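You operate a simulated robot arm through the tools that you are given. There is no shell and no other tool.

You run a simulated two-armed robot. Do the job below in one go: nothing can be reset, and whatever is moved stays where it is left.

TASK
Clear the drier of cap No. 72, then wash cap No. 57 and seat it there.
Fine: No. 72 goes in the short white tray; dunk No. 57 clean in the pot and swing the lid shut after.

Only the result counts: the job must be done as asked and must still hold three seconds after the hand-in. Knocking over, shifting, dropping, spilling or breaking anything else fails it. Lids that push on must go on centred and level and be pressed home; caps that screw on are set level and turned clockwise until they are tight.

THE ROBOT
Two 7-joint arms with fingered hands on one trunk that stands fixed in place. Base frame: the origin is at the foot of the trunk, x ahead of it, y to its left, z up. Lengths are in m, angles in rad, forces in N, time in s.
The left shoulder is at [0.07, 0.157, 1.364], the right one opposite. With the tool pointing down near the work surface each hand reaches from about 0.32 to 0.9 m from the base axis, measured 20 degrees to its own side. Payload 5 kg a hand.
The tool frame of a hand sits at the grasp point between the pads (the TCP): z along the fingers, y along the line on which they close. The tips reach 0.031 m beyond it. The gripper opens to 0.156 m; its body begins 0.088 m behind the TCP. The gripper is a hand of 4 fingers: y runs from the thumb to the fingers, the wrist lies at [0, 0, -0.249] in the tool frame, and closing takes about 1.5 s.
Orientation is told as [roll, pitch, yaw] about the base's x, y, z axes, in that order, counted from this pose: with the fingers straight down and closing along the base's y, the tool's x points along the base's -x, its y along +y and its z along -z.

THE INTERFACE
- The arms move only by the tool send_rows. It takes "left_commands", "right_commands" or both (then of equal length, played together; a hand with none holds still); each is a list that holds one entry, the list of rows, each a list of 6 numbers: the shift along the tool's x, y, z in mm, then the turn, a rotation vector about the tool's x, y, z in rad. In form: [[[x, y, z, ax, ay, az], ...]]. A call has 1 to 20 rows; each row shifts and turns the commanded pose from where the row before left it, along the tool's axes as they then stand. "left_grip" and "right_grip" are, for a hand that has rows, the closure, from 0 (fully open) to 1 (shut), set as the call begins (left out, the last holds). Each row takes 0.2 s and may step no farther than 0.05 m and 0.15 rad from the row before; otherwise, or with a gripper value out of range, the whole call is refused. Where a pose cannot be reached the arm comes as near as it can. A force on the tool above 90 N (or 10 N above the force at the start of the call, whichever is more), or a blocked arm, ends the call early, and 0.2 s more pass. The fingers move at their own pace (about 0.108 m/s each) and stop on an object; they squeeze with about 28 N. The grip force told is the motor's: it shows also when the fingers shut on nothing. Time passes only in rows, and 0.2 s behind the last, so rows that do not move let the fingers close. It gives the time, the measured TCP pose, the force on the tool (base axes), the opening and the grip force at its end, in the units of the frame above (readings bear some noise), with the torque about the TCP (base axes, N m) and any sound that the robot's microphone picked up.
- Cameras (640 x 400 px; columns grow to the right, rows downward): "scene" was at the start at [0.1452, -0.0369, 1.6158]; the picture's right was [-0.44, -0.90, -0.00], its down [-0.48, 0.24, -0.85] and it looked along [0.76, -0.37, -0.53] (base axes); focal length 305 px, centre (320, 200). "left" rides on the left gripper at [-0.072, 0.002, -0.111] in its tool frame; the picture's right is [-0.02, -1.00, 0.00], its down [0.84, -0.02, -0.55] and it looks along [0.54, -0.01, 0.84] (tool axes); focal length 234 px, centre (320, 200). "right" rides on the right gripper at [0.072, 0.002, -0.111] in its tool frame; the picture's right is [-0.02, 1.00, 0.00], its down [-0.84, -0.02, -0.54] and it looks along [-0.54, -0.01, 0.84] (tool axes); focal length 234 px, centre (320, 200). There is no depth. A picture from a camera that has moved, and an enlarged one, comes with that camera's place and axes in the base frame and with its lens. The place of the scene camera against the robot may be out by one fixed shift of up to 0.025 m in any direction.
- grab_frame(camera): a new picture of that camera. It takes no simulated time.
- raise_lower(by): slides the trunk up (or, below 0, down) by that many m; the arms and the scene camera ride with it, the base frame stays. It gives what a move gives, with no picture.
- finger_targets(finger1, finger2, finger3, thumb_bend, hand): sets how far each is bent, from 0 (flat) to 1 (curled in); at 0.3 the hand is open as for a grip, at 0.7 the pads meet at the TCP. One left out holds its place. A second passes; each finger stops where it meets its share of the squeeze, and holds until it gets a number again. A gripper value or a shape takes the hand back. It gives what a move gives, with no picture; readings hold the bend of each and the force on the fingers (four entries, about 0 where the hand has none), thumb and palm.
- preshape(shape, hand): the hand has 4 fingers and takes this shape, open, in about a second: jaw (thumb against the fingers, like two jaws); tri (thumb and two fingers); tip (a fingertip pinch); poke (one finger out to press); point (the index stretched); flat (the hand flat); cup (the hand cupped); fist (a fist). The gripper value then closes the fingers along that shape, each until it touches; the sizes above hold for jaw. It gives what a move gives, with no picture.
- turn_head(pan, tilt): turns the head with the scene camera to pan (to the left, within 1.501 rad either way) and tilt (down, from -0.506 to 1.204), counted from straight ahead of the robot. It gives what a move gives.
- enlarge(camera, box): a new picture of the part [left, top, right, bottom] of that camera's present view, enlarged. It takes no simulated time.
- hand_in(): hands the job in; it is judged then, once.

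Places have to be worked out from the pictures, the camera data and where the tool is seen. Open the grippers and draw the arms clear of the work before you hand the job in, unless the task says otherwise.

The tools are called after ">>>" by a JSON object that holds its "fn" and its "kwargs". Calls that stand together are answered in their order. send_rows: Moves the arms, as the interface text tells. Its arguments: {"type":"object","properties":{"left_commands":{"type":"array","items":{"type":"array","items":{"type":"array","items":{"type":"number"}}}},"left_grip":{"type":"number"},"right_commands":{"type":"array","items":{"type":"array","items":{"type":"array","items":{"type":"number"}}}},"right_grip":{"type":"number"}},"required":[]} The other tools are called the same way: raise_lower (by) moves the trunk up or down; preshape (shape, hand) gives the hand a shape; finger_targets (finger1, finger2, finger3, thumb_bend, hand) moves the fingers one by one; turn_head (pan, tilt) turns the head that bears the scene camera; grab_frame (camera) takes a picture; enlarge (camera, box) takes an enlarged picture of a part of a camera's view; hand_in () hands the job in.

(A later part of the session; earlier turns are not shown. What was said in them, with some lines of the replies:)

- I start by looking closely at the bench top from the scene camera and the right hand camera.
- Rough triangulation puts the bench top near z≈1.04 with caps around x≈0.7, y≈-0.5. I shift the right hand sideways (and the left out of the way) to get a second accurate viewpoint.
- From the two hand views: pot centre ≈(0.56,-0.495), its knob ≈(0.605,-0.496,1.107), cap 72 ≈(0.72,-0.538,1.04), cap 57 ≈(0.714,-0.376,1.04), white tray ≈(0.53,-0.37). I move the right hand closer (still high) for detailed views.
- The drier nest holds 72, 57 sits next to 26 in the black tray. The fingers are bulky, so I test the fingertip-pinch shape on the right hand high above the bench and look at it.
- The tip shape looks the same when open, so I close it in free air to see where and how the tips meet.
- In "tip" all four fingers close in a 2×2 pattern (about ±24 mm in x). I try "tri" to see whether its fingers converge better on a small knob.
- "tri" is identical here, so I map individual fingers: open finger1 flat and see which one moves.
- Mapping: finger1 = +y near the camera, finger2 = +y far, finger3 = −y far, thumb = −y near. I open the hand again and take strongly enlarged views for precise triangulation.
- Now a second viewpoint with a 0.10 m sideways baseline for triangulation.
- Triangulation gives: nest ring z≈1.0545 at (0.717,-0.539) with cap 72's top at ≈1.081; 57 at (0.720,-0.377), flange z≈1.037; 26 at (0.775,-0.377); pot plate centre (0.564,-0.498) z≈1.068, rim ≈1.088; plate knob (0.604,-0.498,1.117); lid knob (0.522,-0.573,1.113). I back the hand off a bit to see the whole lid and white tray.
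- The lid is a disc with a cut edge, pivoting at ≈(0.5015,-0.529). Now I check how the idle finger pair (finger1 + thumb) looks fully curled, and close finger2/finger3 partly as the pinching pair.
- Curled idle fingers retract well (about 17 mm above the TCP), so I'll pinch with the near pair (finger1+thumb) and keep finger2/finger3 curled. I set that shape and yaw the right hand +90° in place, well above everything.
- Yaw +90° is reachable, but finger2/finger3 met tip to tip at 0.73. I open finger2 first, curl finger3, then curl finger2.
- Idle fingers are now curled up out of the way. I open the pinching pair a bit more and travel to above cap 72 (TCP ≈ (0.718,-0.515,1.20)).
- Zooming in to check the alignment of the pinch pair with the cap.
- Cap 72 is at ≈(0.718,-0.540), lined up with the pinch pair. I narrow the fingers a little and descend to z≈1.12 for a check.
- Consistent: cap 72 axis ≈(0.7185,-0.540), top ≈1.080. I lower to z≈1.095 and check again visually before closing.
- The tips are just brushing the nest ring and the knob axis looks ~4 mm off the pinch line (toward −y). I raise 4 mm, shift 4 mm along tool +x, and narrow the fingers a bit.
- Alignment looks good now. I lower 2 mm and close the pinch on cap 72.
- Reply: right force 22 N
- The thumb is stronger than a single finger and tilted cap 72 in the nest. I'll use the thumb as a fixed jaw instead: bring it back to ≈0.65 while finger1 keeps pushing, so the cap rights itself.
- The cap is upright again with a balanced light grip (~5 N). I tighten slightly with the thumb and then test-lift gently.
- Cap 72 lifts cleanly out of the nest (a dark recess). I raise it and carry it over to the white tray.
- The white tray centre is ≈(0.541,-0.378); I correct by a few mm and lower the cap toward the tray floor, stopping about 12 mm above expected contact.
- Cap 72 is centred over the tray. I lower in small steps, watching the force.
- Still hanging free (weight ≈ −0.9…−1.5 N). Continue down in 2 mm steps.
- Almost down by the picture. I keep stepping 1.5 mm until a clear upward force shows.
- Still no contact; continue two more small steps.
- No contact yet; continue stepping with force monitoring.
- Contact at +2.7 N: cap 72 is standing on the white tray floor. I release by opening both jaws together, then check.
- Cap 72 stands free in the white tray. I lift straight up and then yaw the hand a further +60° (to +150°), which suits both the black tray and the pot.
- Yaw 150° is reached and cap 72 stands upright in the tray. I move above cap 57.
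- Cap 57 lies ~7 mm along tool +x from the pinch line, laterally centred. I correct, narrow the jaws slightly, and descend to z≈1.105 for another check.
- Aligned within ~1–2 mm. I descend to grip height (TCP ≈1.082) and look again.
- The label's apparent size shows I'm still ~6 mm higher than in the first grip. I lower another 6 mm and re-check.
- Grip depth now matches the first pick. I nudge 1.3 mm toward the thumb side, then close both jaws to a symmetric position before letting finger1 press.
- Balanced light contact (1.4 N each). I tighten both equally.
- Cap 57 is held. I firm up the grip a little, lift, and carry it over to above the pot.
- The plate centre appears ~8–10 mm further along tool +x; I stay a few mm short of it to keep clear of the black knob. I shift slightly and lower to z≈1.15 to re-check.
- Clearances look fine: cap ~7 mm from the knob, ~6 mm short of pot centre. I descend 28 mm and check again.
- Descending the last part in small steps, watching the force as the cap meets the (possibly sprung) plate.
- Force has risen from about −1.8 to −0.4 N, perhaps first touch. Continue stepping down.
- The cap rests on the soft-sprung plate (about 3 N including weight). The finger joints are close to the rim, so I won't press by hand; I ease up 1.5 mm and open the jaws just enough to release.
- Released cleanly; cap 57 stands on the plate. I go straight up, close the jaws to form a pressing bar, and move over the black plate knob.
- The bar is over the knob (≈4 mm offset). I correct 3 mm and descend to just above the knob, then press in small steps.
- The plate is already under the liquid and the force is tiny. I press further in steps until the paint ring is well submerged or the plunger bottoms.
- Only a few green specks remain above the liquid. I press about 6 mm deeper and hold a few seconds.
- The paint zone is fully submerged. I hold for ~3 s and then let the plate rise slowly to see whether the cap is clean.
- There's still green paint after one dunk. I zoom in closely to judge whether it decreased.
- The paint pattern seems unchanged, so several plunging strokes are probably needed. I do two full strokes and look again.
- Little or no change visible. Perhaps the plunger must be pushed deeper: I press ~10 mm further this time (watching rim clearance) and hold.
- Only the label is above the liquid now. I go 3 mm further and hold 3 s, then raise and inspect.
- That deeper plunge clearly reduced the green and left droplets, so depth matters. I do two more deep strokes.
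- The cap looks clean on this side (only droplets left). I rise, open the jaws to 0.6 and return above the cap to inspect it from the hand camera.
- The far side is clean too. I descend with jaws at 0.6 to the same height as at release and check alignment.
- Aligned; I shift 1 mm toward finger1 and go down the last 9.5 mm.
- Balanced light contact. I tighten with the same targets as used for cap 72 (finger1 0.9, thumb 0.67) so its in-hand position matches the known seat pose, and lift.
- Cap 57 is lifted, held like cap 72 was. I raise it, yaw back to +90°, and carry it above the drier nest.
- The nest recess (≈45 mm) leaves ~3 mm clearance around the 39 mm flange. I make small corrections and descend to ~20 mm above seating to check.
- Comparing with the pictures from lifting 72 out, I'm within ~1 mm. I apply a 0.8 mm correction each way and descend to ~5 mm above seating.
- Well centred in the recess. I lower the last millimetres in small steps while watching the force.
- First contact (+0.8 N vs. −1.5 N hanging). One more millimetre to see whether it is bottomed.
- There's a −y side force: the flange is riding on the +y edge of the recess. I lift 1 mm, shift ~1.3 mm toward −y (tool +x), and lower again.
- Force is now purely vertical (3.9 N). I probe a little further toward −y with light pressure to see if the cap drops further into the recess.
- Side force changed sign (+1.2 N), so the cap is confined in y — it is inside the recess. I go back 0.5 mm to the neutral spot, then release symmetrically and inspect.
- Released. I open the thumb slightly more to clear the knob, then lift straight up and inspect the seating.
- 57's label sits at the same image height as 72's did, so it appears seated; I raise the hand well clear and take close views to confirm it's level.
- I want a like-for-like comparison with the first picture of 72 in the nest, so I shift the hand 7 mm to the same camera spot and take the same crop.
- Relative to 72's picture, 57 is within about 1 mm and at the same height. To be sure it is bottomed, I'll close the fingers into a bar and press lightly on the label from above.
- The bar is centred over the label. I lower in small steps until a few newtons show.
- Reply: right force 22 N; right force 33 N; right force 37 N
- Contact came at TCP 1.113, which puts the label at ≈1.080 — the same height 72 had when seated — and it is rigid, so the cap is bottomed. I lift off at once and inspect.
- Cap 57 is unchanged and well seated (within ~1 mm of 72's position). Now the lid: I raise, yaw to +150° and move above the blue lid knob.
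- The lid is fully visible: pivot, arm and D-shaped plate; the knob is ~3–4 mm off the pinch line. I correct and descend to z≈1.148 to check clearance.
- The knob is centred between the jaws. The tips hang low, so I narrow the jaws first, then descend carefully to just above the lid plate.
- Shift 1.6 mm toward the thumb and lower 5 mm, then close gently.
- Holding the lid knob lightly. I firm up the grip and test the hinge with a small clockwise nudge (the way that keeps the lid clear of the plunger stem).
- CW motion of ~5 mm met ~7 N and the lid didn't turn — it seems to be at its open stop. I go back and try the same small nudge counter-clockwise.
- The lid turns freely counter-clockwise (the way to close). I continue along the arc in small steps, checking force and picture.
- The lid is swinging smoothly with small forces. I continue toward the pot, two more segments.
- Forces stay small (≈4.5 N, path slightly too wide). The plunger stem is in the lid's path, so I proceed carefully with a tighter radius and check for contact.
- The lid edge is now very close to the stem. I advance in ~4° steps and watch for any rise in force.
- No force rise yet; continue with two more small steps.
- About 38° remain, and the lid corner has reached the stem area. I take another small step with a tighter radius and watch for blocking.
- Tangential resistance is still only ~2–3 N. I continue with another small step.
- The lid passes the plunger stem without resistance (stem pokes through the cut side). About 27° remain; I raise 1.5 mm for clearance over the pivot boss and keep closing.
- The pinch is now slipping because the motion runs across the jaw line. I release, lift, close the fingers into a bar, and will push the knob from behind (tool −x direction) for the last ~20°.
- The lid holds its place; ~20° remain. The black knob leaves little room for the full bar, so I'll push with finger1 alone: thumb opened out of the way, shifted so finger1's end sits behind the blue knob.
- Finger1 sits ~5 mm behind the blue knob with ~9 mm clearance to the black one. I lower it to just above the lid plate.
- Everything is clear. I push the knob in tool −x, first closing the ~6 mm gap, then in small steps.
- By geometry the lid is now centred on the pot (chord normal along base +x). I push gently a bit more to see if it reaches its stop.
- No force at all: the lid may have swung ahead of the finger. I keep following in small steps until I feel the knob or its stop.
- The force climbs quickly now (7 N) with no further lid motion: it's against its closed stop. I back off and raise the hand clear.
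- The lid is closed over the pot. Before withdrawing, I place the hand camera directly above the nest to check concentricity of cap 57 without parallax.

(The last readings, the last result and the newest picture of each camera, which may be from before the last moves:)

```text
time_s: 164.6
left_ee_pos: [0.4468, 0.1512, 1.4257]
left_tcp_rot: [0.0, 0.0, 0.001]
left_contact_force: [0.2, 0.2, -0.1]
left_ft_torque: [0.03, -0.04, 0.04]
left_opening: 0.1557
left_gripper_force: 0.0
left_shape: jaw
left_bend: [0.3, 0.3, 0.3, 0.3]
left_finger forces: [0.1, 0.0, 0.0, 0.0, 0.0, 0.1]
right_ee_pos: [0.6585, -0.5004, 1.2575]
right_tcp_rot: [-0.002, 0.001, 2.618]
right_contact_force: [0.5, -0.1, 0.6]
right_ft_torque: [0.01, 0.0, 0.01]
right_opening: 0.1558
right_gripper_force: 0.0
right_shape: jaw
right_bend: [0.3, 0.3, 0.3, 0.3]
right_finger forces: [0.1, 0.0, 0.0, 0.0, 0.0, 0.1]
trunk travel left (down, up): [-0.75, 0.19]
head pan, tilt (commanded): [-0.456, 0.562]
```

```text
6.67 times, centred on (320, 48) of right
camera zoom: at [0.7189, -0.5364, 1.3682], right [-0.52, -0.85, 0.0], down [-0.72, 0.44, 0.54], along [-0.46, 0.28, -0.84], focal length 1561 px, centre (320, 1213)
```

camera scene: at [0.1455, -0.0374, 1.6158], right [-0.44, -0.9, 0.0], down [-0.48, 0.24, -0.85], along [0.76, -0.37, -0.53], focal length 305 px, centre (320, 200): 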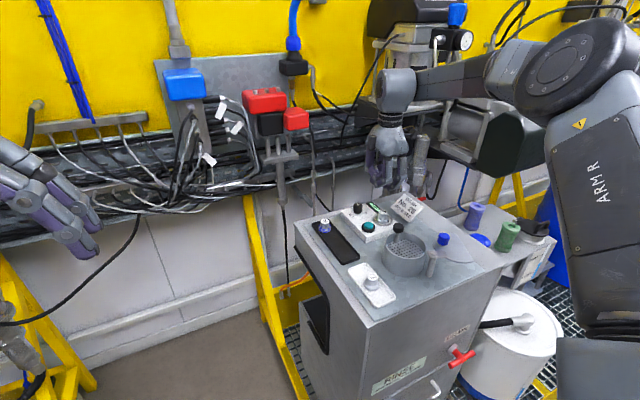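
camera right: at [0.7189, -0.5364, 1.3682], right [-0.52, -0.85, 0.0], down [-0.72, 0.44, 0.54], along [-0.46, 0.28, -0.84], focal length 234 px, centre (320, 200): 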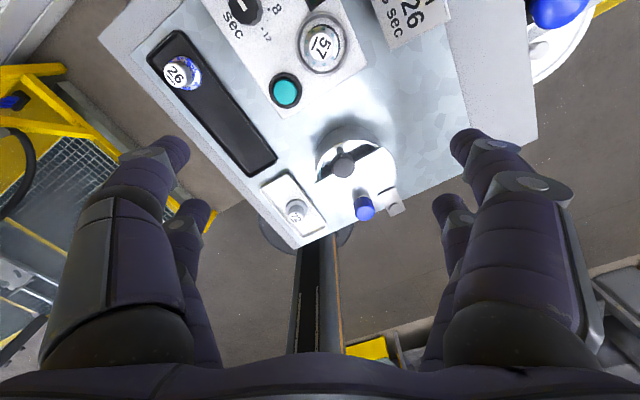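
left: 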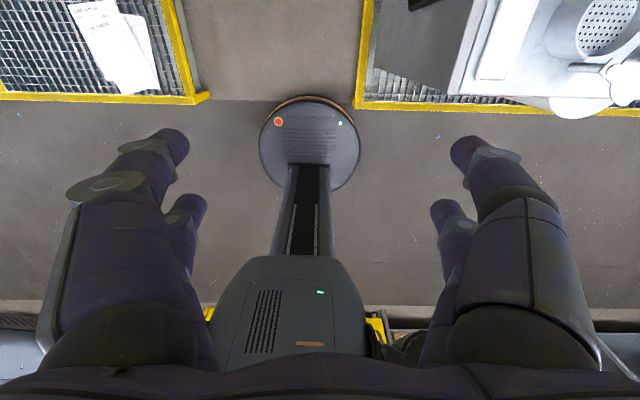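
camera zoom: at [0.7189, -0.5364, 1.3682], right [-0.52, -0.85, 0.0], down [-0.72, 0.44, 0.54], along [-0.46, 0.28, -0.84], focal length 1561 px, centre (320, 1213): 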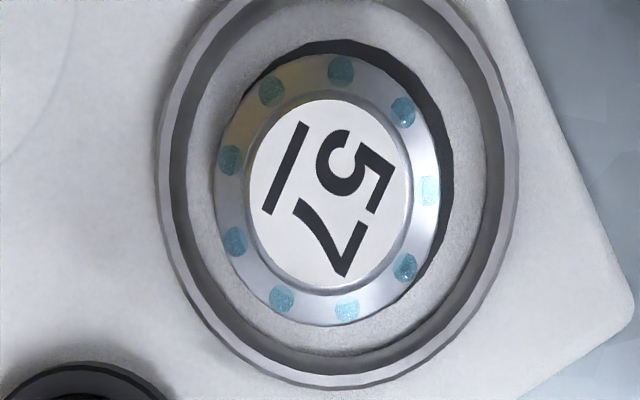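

The axial view shows the flange lying inside the recess (≈1 mm slack, touching one side) — properly seated. I now raise the open hand and withdraw it from the bench.

>>> {"fn": "send_rows", "kwargs": {"right_commands": [[[0, 0, -40, 0, 0, 0], [0, 0, -40, 0, 0, 0], [0, 0, -40, 0, 0, 0], [0, 0, -35, 0, 0, 0], [-23.4, 32.8, 0, 0, 0, 0], [-23.4, 32.8, 0, 0, 0, 0], [-23.4, 32.8, 0, 0, 0, 0], [-23.4, 32.8, 0, 0, 0, 0], [-23.4, 32.8, 0, 0, 0, 0], [-23.4, 32.8, 0, 0, 0, 0], [0, 0, 0, 0, 0, 0], [0, 0, 0, 0, 0, 0]]]}}

>>> {"fn": "grab_frame", "kwargs": {"camera": "scene"}}

>>> {"fn": "enlarge", "kwargs": {"camera": "scene", "box": [300, 190, 460, 310]}}

>>> {"fn": "enlarge", "kwargs": {"camera": "scene", "box": [370, 200, 470, 275]}}

```text
time_s: 167.2
left_ee_pos: [0.4493, 0.1504, 1.4244]
left_tcp_rot: [0.0, 0.0, 0.0]
left_contact_force: [-0.9, -0.6, -0.7]
left_ft_torque: [0.0, 0.01, 0.01]
left_opening: 0.1558
left_gripper_force: 0.0
left_shape: jaw
left_bend: [0.3, 0.3, 0.3, 0.3]
left_finger forces: [0.0, 0.0, 0.0, 0.1, 0.1, 0.1]
right_ee_pos: [0.4348, -0.6001, 1.4113]
right_tcp_rot: [-0.002, 0.001, 2.618]
right_contact_force: [0.0, -0.2, -1.0]
right_ft_torque: [0.0, 0.01, 0.0]
right_opening: 0.156
right_gripper_force: 0.1
right_shape: jaw
right_bend: [0.3, 0.3, 0.3, 0.3]
right_finger forces: [0.0, 0.0, 0.0, 0.0, 0.0, 0.0]
trunk travel left (down, up): [-0.75, 0.19]
head pan, tilt (commanded): [-0.456, 0.562]
```

```text
taken
camera scene: at [0.1459, -0.0372, 1.6158], right [-0.44, -0.9, 0.0], down [-0.48, 0.24, -0.85], along [0.76, -0.37, -0.53], focal length 305 px, centre (320, 200)
```

scene: 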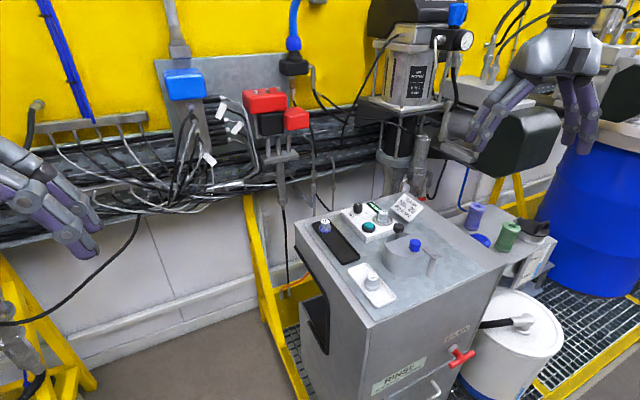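

```text
3.33 times, centred on (380, 250) of scene
camera zoom: at [0.1459, -0.0372, 1.6158], right [-0.44, -0.9, 0.0], down [-0.48, 0.24, -0.85], along [0.76, -0.37, -0.53], focal length 1016 px, centre (120, 33)
```

zoom: 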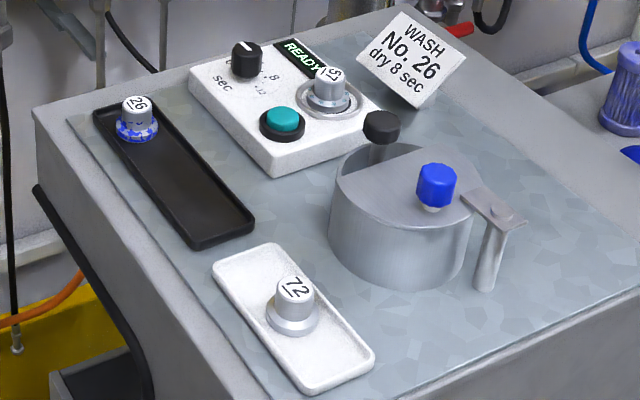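

```text
5.33 times, centred on (420, 238) of scene
camera zoom: at [0.1459, -0.0372, 1.6158], right [-0.44, -0.9, 0.0], down [-0.48, 0.24, -0.85], along [0.76, -0.37, -0.53], focal length 1625 px, centre (-213, 0)
```

zoom: 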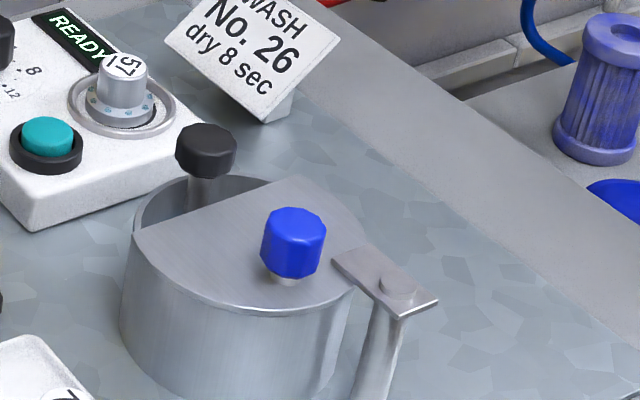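

Everything is where it should be: 72 stands in the short white tray and the washed 57 is seated in the drier. The lid is shut, 26 and the card are untouched, and both hands are open and clear. I hand the job in.

>>> {"fn": "hand_in", "kwargs": {}}

```text
The job is handed in.
```

The job is done and handed in:

- **No. 72:** it is out of the drier and standing upright in the short white tray.
- **No. 57:** I dunked it in the pot until no green paint was visible. It is seated in the drier nest, about 1 mm off centre within the nest's slack, and still wet.
- **Lid:** it is swung shut over the pot, against its closed stop.
- **Everything else:** No. 26 and the card were not moved. Both hands are open and clear of the bench.

While checking that No. 57 was seated, I pressed its top with about 36 N, more than I meant to. The pictures showed no change in the cap afterwards.

The card on the bench reads "WASH No. 26, dry 8 sec". I followed your instruction for No. 57 instead and did not run the drier, since you didn't ask for drying.
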